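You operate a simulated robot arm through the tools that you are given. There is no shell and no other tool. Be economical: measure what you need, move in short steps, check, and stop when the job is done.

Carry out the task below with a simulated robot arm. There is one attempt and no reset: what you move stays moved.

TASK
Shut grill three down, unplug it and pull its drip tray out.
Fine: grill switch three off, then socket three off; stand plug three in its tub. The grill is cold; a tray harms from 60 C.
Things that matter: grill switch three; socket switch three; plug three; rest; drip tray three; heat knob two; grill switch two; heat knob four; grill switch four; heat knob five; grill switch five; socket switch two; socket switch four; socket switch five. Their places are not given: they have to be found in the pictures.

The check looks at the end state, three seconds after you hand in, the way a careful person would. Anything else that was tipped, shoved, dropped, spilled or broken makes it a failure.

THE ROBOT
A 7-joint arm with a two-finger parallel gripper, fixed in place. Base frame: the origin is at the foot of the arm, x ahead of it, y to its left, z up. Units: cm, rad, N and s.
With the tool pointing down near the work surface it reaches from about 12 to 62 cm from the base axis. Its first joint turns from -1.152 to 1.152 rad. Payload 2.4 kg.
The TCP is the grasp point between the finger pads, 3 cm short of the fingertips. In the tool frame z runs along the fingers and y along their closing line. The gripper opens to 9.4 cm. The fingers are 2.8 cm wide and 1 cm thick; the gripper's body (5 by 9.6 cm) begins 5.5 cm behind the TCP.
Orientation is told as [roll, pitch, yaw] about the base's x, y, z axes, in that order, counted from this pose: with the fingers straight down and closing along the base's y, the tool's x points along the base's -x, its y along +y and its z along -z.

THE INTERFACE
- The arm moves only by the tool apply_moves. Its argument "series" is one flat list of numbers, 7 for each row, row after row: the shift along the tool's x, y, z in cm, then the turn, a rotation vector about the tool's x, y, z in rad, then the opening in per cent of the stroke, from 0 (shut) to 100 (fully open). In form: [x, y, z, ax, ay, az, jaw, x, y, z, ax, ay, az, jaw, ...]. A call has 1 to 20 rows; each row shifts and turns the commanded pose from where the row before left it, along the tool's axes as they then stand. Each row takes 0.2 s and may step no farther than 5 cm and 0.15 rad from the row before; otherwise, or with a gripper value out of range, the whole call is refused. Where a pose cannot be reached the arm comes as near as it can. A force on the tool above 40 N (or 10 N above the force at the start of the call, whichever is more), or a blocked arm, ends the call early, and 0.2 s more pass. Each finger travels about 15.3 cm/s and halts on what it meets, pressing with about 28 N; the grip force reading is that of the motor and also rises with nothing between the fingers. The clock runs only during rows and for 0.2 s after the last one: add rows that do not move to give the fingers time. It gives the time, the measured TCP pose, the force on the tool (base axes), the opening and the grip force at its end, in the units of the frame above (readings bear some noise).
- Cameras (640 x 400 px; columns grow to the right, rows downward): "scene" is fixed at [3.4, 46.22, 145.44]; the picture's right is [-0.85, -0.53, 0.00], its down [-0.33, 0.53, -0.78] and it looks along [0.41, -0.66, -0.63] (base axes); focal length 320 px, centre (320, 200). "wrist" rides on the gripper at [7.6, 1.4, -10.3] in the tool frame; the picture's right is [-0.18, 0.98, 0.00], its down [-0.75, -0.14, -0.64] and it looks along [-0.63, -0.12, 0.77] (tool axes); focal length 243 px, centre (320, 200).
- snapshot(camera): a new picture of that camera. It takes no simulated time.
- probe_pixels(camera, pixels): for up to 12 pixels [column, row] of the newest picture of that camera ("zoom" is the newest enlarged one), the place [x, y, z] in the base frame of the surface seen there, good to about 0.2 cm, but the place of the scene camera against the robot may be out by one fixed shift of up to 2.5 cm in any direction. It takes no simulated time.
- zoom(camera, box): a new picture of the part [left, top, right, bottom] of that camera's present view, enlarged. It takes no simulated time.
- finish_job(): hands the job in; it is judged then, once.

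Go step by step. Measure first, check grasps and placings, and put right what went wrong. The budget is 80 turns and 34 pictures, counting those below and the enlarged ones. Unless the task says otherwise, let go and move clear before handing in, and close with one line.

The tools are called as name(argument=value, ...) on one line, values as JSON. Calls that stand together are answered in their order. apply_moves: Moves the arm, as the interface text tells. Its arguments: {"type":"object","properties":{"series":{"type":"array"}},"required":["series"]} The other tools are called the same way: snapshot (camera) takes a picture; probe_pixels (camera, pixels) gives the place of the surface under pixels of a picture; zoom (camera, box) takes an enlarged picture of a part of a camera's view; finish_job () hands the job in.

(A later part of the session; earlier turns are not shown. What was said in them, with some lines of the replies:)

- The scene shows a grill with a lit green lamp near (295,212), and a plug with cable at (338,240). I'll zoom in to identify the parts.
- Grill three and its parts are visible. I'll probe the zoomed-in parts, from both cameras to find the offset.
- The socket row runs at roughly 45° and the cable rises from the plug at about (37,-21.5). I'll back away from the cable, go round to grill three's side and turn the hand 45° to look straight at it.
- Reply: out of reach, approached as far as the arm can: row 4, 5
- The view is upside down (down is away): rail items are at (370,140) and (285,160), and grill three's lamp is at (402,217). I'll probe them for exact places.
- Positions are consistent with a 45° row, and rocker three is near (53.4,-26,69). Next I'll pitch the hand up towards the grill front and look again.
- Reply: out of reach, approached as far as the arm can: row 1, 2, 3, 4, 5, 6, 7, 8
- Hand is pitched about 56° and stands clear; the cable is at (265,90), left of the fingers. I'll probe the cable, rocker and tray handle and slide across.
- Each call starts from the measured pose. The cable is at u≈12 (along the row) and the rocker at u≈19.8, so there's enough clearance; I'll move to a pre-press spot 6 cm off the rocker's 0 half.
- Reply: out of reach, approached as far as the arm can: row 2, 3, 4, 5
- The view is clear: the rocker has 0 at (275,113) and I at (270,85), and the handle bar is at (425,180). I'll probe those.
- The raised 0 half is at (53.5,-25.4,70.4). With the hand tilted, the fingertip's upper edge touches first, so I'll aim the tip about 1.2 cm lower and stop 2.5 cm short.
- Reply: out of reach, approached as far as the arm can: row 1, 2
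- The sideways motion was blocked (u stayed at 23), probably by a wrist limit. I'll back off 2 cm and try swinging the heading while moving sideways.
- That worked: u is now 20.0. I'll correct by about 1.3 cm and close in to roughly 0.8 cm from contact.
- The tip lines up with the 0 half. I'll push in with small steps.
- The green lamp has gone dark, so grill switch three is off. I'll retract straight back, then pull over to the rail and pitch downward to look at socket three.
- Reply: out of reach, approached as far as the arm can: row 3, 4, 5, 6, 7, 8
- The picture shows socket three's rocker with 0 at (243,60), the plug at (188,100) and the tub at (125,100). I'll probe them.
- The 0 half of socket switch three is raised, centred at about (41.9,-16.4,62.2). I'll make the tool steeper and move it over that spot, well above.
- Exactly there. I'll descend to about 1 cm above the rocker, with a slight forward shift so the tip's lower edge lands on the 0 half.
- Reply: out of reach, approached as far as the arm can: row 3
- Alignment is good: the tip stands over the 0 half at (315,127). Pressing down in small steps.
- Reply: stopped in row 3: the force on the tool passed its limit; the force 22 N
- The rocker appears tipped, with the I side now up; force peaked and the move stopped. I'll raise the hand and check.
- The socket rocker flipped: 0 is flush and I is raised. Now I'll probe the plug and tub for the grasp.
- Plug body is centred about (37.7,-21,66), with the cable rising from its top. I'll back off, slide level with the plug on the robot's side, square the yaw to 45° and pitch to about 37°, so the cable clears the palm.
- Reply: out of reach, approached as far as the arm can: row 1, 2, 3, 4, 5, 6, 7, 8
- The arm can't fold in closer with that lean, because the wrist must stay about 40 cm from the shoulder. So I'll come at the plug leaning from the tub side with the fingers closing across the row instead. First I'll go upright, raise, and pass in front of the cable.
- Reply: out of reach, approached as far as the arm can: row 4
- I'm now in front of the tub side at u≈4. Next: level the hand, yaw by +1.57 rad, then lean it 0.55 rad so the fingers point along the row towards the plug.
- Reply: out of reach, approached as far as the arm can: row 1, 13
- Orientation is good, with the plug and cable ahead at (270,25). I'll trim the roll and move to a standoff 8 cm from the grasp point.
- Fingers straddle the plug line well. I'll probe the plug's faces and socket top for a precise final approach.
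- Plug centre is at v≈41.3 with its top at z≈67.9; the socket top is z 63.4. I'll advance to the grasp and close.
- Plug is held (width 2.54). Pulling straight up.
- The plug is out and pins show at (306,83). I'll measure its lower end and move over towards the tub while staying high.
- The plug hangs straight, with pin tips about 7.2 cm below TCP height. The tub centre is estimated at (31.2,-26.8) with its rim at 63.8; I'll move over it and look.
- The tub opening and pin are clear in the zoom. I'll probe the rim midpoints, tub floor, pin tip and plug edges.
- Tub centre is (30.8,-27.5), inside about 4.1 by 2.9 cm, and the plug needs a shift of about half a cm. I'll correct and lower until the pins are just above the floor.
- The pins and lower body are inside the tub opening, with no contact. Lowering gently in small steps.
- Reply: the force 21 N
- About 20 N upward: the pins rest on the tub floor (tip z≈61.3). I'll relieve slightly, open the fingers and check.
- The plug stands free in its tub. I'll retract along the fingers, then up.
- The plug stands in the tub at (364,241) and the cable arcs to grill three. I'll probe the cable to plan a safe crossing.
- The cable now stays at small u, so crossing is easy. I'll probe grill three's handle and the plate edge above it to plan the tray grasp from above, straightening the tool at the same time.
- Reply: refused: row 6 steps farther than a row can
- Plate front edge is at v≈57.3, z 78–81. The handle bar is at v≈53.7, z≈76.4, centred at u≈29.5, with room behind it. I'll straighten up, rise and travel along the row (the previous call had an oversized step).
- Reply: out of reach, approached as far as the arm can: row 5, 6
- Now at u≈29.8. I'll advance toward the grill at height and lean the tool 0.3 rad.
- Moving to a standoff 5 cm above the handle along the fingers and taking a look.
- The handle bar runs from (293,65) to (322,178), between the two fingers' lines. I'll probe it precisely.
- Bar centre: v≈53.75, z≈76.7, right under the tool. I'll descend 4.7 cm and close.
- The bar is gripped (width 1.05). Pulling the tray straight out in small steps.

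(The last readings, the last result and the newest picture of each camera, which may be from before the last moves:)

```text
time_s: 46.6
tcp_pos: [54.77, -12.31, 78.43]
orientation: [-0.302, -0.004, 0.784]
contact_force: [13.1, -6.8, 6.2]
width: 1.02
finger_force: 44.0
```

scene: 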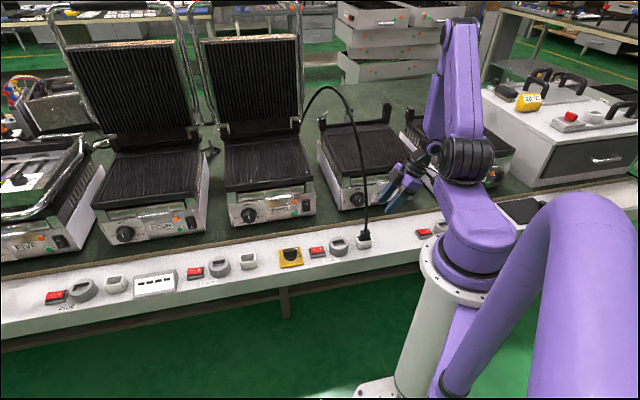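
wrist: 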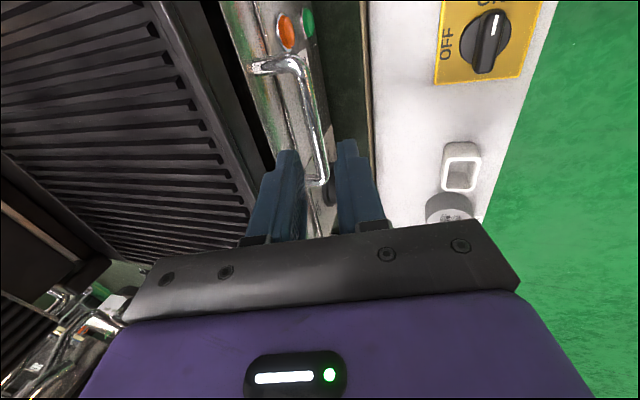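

5.9 cm out, with a steady friction force. I'll pull further.

apply_moves(series=[0, 0.955, -0.296, 0, 0, 0, 0, 0, 0.955, -0.296, 0, 0, 0, 0, 0, 0.955, -0.296, 0, 0, 0, 0, 0, 0.955, -0.296, 0, 0, 0, 0, 0, 0, 0, 0, 0, 0, 0])

```text
time_s: 47.0
tcp_pos: [54.7, -12.38, 78.35]
orientation: [-0.307, -0.008, 0.782]
contact_force: [12.8, -3.7, -15.7]
width: 1.07
finger_force: 43.9
stopped in row 1: the force on the tool passed its limit (the readings are from after the stop); the commanded pose is now the measured one
```

The pull was blocked at about 6 cm, so it may be the tray's stop. I'll try one gentle small pull to see whether it's a stop or a snag.

apply_moves(series=[0, 0.3, -0.09, 0, 0, 0, 0, 0, 0.3, -0.09, 0, 0, 0, 0, 0, 0, 0, 0, 0, 0, 0])

```text
time_s: 47.6
tcp_pos: [54.65, -12.33, 78.51]
orientation: [-0.317, -0.013, 0.779]
contact_force: [12.2, -4.3, -15.1]
width: 1.05
finger_force: 44.4
stopped in row 2: the force on the tool passed its limit (the readings are from after the stop); the commanded pose is now the measured one
```

It's a hard stop, so the tray is fully extended at 6 cm. I'll open the fingers and lift away along their direction.

apply_moves(series=[0, 0, 0, 0, 0, 0, 24, 0, 0, 0, 0, 0, 0, 24, 0, 0, -1.5, 0, 0, 0, 24, 0, 0, -2.5, 0, 0, 0, 24, 0, 0, -4, 0, 0, 0, 24, 0, 3, -4, 0, 0, 0, 24, 0, 4, -2, 0, 0, 0, 24, 0, 0, 0, 0, 0, 0, 24])

snapshot(camera="scene")

```text
time_s: 49.4
tcp_pos: [46.75, -4.61, 89.76]
orientation: [-0.315, -0.012, 0.779]
contact_force: [-0.3, -0.5, 0.1]
width: 2.23
finger_force: 0.0
```

```text
0 pictures are left
```

scene: 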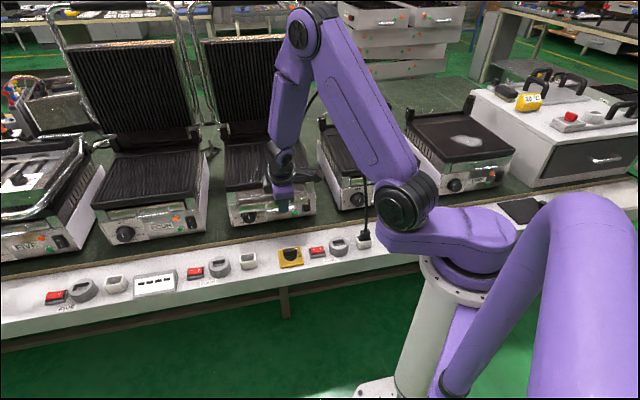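

The plug stands in its tub at (364,241) and nothing else has moved. I'll probe around (266,211), where the pulled-out handle should be.

probe_pixels(camera="scene", pixels=[[266, 211], [266, 209], [262, 207], [268, 213], [255, 203], [245, 200], [250, 197], [260, 203], [300, 195], [295, 200], [303, 190], [364, 238]])

```text
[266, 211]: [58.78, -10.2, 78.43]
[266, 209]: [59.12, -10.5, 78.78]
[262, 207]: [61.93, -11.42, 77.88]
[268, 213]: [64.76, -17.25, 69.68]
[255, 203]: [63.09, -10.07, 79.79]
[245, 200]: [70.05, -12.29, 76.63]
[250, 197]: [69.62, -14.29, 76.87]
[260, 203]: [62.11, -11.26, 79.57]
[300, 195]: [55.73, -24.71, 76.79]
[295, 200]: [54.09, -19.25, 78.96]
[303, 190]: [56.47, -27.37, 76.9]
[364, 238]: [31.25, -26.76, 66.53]
```

The probe finds the handle at (58.8,-10.2,78.4), about 6 cm out and still level. Both switches are off, the plug is in its tub and the arm is clear, so I'm handing in.

finish_job()

```text
The job is handed in.
```

I switched grill three off, then socket three. Plug three stands in its tub, and the drip tray is out about 6 cm, where it hit a hard stop.
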